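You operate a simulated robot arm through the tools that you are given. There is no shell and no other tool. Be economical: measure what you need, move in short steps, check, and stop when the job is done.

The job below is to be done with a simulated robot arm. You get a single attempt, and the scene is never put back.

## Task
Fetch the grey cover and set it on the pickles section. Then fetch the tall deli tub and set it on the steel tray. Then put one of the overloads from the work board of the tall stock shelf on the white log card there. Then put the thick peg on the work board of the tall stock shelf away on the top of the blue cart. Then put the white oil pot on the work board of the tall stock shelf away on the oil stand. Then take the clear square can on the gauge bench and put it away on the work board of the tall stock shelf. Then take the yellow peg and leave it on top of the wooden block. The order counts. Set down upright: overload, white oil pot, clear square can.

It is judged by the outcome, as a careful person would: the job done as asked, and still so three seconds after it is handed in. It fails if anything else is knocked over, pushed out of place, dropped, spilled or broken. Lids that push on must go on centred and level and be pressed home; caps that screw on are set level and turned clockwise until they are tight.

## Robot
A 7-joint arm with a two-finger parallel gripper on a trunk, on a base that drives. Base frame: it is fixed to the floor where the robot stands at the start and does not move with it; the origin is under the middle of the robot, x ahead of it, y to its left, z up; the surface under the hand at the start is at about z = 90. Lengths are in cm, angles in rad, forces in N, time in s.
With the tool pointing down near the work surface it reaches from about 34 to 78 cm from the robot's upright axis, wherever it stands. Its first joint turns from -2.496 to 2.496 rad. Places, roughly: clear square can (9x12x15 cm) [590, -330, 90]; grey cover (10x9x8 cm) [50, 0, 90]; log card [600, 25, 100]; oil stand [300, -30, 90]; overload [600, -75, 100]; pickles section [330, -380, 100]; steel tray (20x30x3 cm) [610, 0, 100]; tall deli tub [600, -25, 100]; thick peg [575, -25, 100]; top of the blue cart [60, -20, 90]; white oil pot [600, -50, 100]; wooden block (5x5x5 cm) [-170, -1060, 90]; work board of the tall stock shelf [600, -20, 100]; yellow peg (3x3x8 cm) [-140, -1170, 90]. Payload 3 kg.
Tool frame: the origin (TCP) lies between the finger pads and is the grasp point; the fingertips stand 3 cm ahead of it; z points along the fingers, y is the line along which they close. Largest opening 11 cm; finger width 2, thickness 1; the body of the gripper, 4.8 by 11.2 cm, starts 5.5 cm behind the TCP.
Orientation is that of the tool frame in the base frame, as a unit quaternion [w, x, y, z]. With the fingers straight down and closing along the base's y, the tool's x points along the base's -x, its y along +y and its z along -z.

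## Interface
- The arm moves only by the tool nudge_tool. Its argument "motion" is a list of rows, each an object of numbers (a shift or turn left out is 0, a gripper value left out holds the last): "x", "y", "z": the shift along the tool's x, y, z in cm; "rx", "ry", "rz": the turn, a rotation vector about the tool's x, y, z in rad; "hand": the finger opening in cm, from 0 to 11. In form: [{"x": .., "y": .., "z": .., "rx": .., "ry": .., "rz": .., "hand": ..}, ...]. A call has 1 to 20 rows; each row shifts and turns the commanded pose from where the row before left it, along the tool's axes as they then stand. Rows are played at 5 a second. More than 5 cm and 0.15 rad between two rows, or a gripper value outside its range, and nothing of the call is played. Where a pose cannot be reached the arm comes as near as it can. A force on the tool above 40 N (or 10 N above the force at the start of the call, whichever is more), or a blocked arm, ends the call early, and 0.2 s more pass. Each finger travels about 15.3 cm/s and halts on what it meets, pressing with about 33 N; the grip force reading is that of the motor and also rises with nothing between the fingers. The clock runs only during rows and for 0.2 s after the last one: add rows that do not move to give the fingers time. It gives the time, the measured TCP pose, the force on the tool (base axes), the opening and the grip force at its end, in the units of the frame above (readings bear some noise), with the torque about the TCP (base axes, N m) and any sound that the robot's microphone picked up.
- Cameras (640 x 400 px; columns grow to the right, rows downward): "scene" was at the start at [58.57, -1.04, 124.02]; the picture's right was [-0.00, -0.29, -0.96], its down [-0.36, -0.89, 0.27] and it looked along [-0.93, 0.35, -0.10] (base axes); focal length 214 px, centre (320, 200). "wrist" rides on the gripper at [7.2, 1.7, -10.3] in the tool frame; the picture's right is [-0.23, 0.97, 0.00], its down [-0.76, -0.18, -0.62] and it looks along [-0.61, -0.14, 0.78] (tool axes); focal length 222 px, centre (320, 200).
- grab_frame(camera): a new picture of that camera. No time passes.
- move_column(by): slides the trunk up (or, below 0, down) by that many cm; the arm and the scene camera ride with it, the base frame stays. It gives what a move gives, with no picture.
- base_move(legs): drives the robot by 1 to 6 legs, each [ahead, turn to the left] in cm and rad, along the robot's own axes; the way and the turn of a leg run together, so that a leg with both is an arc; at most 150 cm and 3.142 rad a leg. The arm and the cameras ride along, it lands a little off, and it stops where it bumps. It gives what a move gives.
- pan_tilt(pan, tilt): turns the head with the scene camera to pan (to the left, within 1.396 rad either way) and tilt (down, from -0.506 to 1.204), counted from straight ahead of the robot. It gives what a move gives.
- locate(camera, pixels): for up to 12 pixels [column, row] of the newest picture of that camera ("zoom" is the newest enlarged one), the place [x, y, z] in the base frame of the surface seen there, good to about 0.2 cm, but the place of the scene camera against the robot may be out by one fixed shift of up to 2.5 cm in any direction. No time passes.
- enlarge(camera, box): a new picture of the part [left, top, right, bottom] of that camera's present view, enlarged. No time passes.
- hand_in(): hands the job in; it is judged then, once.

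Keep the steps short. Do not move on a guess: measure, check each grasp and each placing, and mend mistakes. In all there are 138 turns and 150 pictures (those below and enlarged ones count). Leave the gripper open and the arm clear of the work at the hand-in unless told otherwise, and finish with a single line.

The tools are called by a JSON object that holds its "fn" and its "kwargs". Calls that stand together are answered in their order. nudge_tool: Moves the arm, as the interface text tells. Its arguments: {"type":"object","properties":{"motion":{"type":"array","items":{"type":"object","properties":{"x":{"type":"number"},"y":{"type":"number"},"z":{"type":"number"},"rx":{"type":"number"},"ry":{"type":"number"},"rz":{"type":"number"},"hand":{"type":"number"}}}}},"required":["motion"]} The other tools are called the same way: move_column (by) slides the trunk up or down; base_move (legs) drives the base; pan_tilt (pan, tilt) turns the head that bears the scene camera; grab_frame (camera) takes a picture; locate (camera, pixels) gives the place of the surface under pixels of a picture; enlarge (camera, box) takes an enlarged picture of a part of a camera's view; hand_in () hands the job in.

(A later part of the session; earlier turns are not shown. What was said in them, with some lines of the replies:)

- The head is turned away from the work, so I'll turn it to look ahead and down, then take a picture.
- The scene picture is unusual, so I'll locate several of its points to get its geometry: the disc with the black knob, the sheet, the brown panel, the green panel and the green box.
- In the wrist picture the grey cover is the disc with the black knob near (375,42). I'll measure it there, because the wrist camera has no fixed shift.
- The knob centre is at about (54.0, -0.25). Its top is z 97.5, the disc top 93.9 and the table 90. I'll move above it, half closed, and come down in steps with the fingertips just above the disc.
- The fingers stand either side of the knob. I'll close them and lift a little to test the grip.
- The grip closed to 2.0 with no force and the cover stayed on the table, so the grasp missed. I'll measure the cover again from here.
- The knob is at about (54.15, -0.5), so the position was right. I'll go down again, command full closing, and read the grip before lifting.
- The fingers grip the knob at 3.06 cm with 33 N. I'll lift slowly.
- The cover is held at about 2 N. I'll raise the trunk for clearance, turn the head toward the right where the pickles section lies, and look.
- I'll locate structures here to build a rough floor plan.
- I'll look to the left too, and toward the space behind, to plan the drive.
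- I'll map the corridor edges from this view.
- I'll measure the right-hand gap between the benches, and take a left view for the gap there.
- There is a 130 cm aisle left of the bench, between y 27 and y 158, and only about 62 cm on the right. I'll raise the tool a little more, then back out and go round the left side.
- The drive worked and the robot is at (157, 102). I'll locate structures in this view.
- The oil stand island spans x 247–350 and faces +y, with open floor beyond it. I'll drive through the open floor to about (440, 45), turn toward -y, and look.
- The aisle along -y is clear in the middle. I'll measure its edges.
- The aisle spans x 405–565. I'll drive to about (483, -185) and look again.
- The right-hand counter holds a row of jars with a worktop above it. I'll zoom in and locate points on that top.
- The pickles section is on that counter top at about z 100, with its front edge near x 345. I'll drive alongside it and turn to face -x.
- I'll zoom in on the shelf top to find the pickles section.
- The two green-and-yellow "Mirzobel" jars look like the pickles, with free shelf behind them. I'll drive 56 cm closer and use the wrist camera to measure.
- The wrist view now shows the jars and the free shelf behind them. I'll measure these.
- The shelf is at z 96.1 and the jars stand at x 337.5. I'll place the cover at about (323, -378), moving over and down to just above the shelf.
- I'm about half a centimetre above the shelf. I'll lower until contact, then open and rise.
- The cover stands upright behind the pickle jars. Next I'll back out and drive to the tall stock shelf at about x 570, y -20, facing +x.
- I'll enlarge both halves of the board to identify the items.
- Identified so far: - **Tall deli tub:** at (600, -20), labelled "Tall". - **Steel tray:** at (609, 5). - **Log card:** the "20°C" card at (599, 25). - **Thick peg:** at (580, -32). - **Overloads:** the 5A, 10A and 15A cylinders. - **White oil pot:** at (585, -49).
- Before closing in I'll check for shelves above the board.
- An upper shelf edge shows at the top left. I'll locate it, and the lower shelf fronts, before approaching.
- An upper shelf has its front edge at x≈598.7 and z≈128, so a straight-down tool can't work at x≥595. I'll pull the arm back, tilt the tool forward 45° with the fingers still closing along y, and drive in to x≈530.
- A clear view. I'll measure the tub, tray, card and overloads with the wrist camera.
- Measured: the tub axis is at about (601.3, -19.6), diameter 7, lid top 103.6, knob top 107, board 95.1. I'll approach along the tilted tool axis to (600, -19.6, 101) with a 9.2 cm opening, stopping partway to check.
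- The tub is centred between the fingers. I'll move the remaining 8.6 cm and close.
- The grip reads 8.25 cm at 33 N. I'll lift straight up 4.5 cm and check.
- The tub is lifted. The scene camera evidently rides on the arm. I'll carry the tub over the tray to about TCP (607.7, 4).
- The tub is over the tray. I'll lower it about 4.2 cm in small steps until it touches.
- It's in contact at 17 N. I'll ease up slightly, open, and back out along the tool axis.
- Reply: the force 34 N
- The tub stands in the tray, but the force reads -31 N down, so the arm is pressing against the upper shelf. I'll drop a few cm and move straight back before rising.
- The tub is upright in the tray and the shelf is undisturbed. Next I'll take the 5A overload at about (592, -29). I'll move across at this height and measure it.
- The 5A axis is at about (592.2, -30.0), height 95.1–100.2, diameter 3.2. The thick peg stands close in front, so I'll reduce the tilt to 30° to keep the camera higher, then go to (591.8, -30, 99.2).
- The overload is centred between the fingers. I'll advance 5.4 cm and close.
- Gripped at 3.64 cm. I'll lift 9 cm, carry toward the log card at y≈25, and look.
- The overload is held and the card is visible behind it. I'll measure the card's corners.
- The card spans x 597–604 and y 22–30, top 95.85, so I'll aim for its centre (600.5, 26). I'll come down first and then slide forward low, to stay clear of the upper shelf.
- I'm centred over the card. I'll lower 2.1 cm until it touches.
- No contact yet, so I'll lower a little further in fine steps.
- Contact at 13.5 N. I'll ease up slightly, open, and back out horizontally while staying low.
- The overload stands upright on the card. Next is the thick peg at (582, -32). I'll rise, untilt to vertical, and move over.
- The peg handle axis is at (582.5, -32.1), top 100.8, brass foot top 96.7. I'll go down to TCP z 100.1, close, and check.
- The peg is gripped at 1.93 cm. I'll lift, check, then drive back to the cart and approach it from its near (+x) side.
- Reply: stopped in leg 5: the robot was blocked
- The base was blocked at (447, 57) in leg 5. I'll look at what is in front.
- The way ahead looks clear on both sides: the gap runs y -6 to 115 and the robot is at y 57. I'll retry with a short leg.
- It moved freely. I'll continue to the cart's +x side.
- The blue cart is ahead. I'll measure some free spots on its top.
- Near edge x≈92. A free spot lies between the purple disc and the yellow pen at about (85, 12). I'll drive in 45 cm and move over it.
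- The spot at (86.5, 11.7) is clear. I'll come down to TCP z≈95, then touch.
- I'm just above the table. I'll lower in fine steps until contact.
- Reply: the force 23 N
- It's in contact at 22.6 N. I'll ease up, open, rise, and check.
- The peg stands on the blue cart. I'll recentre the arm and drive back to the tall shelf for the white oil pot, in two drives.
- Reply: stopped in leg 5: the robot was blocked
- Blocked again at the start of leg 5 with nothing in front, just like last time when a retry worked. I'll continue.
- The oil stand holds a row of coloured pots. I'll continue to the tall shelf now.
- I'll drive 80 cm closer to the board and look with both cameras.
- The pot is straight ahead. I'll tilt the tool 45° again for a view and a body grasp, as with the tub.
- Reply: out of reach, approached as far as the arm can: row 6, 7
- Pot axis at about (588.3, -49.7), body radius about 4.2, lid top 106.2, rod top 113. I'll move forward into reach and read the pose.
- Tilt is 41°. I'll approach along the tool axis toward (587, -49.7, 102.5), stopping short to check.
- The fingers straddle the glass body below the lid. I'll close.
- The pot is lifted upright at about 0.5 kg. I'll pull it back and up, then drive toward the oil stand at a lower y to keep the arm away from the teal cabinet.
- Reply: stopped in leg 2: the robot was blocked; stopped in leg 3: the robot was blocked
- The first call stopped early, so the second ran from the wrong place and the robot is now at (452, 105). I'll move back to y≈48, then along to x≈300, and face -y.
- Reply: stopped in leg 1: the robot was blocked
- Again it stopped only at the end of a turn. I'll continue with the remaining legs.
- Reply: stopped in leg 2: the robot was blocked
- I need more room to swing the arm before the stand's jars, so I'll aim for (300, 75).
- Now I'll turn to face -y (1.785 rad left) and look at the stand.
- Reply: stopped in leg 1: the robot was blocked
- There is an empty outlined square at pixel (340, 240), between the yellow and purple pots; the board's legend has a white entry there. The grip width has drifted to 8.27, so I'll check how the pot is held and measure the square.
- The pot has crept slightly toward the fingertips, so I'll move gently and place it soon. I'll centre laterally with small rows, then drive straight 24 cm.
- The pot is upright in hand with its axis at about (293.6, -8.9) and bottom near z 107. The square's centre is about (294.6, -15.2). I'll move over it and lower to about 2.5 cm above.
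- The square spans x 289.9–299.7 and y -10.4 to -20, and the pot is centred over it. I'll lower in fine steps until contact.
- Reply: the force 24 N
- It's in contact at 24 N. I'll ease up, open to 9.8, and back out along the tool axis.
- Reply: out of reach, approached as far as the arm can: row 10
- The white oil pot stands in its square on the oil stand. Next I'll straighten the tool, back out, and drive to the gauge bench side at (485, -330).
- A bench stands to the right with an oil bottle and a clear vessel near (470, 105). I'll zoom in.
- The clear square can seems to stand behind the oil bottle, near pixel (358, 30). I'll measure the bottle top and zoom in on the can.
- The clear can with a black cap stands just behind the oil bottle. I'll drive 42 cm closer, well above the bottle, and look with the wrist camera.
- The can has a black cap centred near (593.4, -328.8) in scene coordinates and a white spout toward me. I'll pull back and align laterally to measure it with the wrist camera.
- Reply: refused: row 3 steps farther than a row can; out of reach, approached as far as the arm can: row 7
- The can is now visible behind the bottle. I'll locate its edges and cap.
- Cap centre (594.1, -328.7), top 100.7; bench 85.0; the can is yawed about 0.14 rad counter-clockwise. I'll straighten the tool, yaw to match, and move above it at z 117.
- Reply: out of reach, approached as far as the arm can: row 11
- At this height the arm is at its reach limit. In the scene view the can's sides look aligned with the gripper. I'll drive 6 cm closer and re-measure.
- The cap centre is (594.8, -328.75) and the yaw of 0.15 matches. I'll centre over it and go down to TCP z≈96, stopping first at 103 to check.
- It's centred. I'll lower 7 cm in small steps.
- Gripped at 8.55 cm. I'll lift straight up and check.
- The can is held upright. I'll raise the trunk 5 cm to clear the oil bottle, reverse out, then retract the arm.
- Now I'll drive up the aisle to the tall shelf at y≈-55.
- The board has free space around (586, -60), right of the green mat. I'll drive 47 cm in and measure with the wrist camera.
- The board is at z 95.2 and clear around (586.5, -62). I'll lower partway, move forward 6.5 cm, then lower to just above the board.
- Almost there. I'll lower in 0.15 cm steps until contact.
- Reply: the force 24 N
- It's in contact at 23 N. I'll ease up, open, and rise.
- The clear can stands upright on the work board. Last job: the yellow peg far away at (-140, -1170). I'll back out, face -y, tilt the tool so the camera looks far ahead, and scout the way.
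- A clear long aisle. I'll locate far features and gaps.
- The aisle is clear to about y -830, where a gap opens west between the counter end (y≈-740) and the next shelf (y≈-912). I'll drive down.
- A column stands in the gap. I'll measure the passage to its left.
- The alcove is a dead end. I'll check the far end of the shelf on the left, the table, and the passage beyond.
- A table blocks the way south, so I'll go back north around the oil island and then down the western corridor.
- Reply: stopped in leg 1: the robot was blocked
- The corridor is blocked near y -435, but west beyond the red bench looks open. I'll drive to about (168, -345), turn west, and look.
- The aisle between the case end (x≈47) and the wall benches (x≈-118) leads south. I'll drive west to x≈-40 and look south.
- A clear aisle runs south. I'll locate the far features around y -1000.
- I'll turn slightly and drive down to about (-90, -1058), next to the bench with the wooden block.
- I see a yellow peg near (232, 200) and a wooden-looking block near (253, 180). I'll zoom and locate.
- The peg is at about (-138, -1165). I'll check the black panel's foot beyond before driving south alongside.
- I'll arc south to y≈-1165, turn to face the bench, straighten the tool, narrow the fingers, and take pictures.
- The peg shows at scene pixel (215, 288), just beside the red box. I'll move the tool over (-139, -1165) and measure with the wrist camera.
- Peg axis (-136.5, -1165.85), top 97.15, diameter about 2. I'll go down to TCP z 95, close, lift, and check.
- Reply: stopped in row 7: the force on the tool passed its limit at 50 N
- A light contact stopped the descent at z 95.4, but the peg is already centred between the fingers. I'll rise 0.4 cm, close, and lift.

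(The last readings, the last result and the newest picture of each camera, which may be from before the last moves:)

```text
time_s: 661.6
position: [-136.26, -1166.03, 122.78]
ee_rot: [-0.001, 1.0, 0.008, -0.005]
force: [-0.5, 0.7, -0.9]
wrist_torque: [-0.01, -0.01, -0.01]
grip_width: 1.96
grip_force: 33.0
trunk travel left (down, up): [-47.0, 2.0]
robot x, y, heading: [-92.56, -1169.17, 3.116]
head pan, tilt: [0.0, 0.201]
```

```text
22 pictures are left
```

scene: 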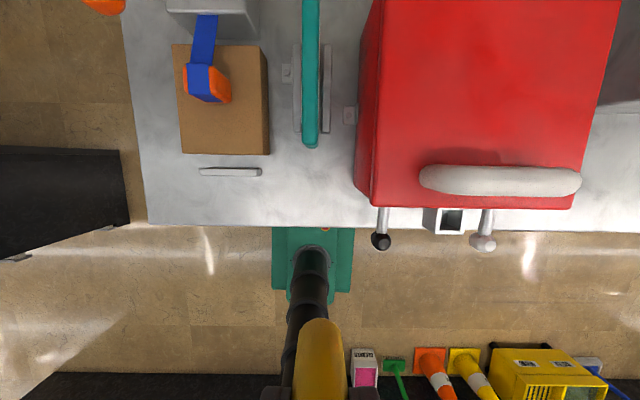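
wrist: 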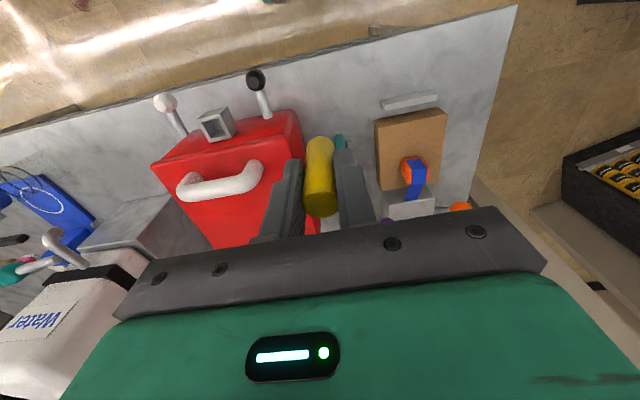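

The peg is held at 1.96 cm. I'll drive north to y≈-1060, face the bench again, and look for the wooden block.

{"fn": "base_move", "kwargs": {"legs": [[0, -1.545]]}}

{"fn": "base_move", "kwargs": {"legs": [[109, 0]]}}

{"fn": "base_move", "kwargs": {"legs": [[0, 1.57]]}}

{"fn": "pan_tilt", "kwargs": {"pan": 0, "tilt": -0.2}}

{"fn": "grab_frame", "kwargs": {"camera": "scene"}}

{"fn": "grab_frame", "kwargs": {"camera": "wrist"}}

```text
time_s: 665.8
position: [-91.03, -1125.61, 122.64]
ee_rot: [-0.004, 0.727, -0.687, -0.003]
force: [0.0, -1.0, 0.2]
wrist_torque: [0.01, 0.02, 0.03]
grip_width: 1.98
grip_force: 32.9
trunk travel left (down, up): [-47.0, 2.0]
robot x, y, heading: [-97.78, -1169.39, 1.583]
head pan, tilt: [0.0, 0.201]
```

```text
time_s: 671.4
position: [-91.58, -1015.78, 122.8]
ee_rot: [-0.004, 0.723, -0.691, -0.004]
force: [0.5, 0.5, 0.4]
wrist_torque: [-0.02, 0.0, -0.03]
grip_width: 1.98
grip_force: 32.9
trunk travel left (down, up): [-47.0, 2.0]
robot x, y, heading: [-98.79, -1059.1, 1.573]
head pan, tilt: [0.0, 0.201]
```

```text
time_s: 675.8
position: [-142.46, -1052.61, 122.8]
ee_rot: [0.0, 1.0, 0.028, -0.005]
force: [0.2, 0.6, 0.3]
wrist_torque: [-0.05, 0.01, 0.0]
grip_width: 1.95
grip_force: 32.9
trunk travel left (down, up): [-47.0, 2.0]
robot x, y, heading: [-98.89, -1054.2, -3.133]
head pan, tilt: [0.0, 0.201]
```

```text
time_s: 676.7
position: [-142.38, -1052.61, 122.94]
ee_rot: [-0.001, 1.0, 0.027, -0.006]
force: [-1.2, -0.8, 0.1]
wrist_torque: [0.01, -0.07, -0.01]
grip_width: 1.97
grip_force: 33.2
trunk travel left (down, up): [-47.0, 2.0]
robot x, y, heading: [-98.94, -1053.93, -3.138]
head pan, tilt: [0.0, -0.201]
```

```text
21 pictures are left
```

scene: 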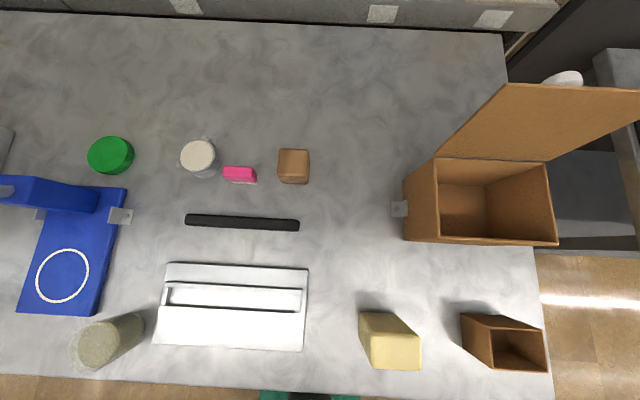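

```text
20 pictures are left
```

wrist: 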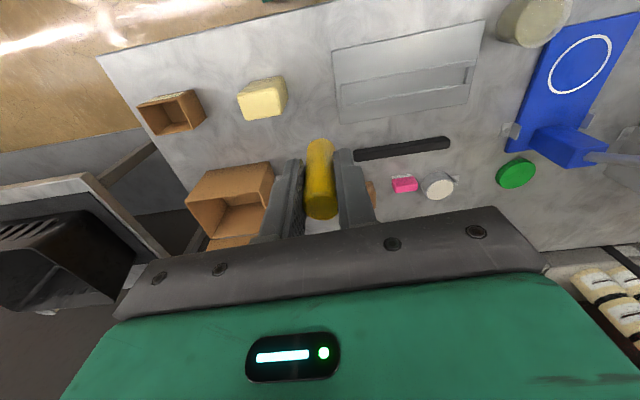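

The small brown cube at scene (293, 165) fits the wooden block's position. I'll measure it with both cameras.

{"fn": "locate", "kwargs": {"camera": "scene", "pixels": [[293, 155], [280, 151], [308, 151], [294, 179], [280, 178], [307, 180], [238, 172], [390, 350], [200, 155], [290, 222]]}}

{"fn": "locate", "kwargs": {"camera": "wrist", "pixels": [[371, 195], [374, 204], [369, 184], [402, 184], [436, 180], [440, 143], [262, 90]]}}

{"fn": "enlarge", "kwargs": {"camera": "scene", "box": [210, 110, 370, 230]}}

```text
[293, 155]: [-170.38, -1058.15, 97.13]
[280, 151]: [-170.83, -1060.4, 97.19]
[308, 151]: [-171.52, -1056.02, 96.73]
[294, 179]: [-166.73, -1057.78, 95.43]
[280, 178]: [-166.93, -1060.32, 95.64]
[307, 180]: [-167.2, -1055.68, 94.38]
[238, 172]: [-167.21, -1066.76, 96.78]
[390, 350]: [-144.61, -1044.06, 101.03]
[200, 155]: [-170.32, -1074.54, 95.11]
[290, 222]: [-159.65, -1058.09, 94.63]
```

```text
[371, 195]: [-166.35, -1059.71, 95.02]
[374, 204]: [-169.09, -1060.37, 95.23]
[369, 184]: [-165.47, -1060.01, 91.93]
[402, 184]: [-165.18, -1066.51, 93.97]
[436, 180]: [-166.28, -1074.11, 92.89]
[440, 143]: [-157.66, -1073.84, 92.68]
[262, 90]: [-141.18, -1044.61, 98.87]
```

```text
3.33 times, centred on (290, 170) of scene
```

zoom: 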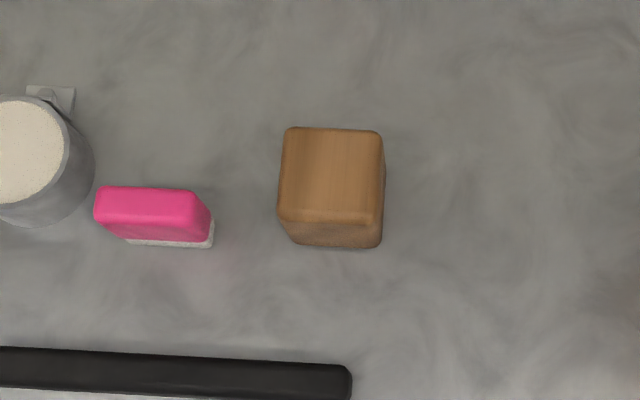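

Block top centre is at about (-168.3, -1057.9), top z 95.2. I'll lower to a safe travelling height, move over it, and come down to about 0.8 cm above.

{"fn": "nudge_tool", "kwargs": {"motion": [{"z": 4.5}, {"z": 4.5}, {"z": 4.5}, {"z": 4}, {"x": -4.4, "y": 0.65}, {"x": -4.4, "y": 0.65}, {"x": -4.4, "y": 0.65}, {"x": -4.4, "y": 0.65}, {"x": -4.4, "y": 0.65}, {"x": -4.2, "y": 0.65}, {"z": 2}, {"z": 1.7}, {}]}}

{"fn": "enlarge", "kwargs": {"camera": "wrist", "box": [220, 60, 420, 240]}}

{"fn": "pan_tilt", "kwargs": {"pan": 0, "tilt": 0.45}}

{"fn": "grab_frame", "kwargs": {"camera": "scene"}}

```text
time_s: 679.5
position: [-168.59, -1057.82, 101.87]
ee_rot: [-0.001, 1.0, 0.028, -0.006]
force: [-0.3, 0.4, 0.0]
wrist_torque: [-0.01, -0.01, -0.02]
grip_width: 1.99
grip_force: 33.1
trunk travel left (down, up): [-47.0, 2.0]
robot x, y, heading: [-99.34, -1054.06, -3.132]
head pan, tilt: [0.0, -0.201]
```

```text
2.22 times, centred on (320, 150) of wrist
```

zoom: 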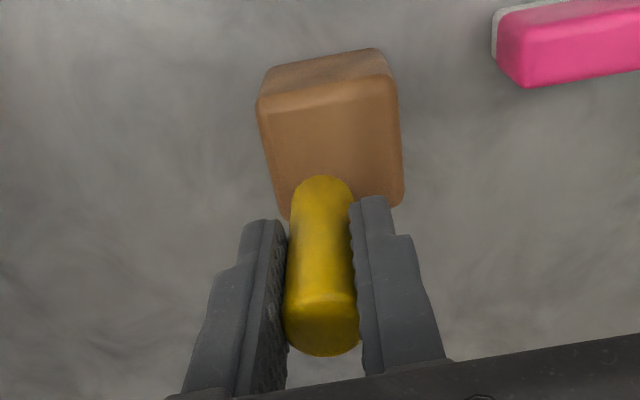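

```text
time_s: 680.5
position: [-168.63, -1057.76, 101.91]
ee_rot: [-0.001, 1.0, 0.029, -0.005]
force: [-0.2, 0.5, 0.2]
wrist_torque: [0.01, -0.01, 0.02]
grip_width: 1.99
grip_force: 32.7
trunk travel left (down, up): [-47.0, 2.0]
robot x, y, heading: [-98.95, -1054.03, -3.133]
head pan, tilt: [0.0, 0.45]
```

```text
17 pictures are left
5 turns are left
```

scene: 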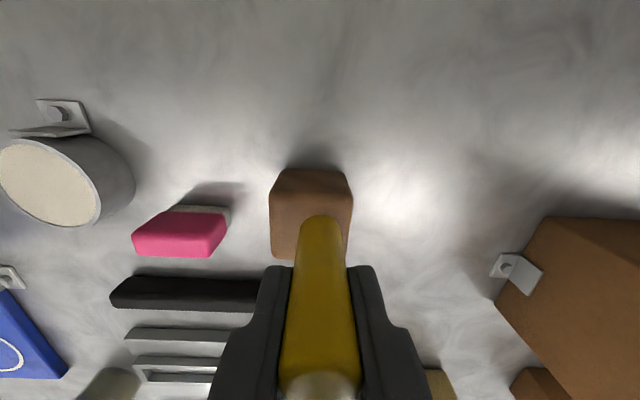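

Five turns left. I'll measure the block's top corners and the peg's lower end to check centring.

{"fn": "locate", "kwargs": {"camera": "zoom", "pixels": [[263, 112], [392, 90], [398, 195], [283, 205], [322, 182], [322, 200], [330, 130], [300, 160], [375, 170], [322, 320]]}}

{"fn": "locate", "kwargs": {"camera": "scene", "pixels": [[275, 195], [350, 195], [275, 250], [345, 250], [310, 185], [321, 222], [321, 250]]}}

```text
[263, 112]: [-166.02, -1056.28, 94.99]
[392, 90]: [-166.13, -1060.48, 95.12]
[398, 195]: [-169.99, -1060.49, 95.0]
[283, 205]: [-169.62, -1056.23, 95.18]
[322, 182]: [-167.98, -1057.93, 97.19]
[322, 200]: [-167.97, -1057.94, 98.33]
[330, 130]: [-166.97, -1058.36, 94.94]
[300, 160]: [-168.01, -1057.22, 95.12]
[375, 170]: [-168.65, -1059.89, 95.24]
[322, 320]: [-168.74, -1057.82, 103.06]
```

```text
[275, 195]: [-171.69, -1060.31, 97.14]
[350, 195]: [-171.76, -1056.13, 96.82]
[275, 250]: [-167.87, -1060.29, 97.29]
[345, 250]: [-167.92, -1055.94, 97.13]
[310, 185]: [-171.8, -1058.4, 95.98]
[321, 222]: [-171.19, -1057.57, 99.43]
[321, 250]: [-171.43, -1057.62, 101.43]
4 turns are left
```

Block centre (-168.1, -1058.35), peg axis about (-168.95, -1057.9). I'll correct by +0.8 in x and -0.4 in y, then lower to contact.

{"fn": "nudge_tool", "kwargs": {"motion": [{"x": 0.8, "y": 0.42}, {}, {"z": 0.5}, {"z": 0.25}, {"z": 0.15}, {"z": 0.1}, {"z": 0.1}, {}]}}

{"fn": "enlarge", "kwargs": {"camera": "wrist", "box": [220, 60, 420, 240]}}

```text
time_s: 682.3
position: [-167.84, -1058.33, 100.76]
ee_rot: [-0.001, 1.0, 0.029, -0.006]
force: [0.0, 0.0, 1.4]
wrist_torque: [-0.02, 0.01, 0.01]
grip_width: 1.97
grip_force: 33.1
trunk travel left (down, up): [-47.0, 2.0]
robot x, y, heading: [-98.93, -1054.18, -3.136]
head pan, tilt: [0.0, 0.45]
```

```text
2.22 times, centred on (320, 150) of wrist
3 turns are left
```

zoom: 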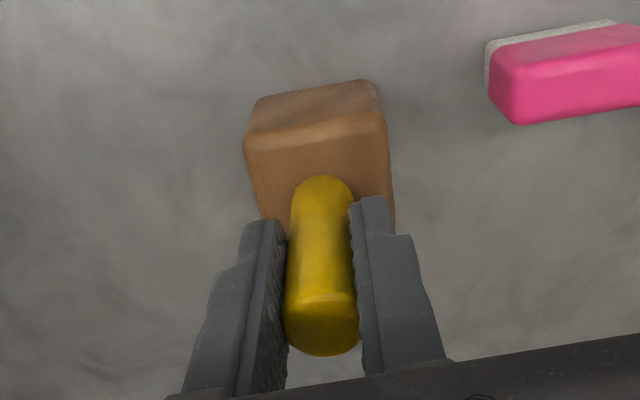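

It's just touching (1.4 N) and centred. I'll press 0.15 cm more to seat it, open gently, rise, and check.

{"fn": "nudge_tool", "kwargs": {"motion": [{"z": 0.08}, {"z": 0.07}, {}, {"hand": 2.6}, {"hand": 3.5}, {"hand": 5}, {}, {"z": -1.5}, {"z": -3}, {"z": -4}, {"z": -4}, {"x": 4}, {"x": 4}]}}

{"fn": "grab_frame", "kwargs": {"camera": "wrist"}}

{"fn": "grab_frame", "kwargs": {"camera": "scene"}}

```text
time_s: 685.1
position: [-159.65, -1057.96, 113.29]
ee_rot: [0.0, 1.0, 0.028, -0.006]
force: [-0.1, -0.1, -0.2]
wrist_torque: [0.01, -0.01, -0.03]
grip_width: 5.0
grip_force: 0.1
trunk travel left (down, up): [-47.0, 2.0]
robot x, y, heading: [-98.97, -1054.29, -3.135]
head pan, tilt: [0.0, 0.45]
```

```text
15 pictures are left
```

wrist: 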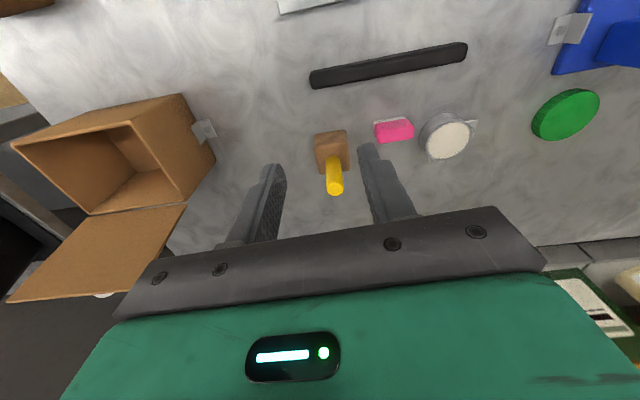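

```text
14 pictures are left
2 turns are left
```

scene: 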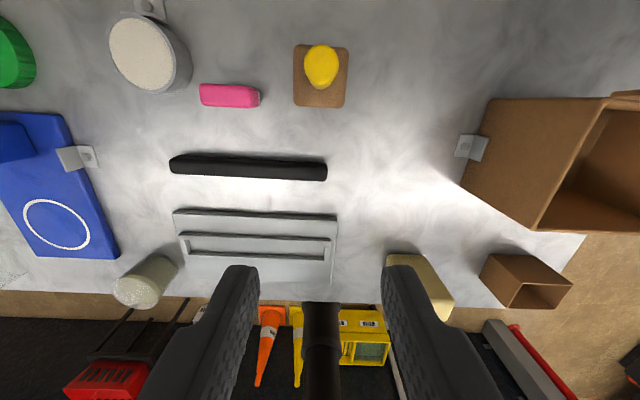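

The yellow peg stands upright on the wooden block, the gripper is open and the arm is clear. I'm handing in.

{"fn": "hand_in", "kwargs": {}}

```text
The job is handed in.
```

All seven items were moved in the order asked; each looked upright and in place in the picture taken right after release, and none was re-checked before hand-in.
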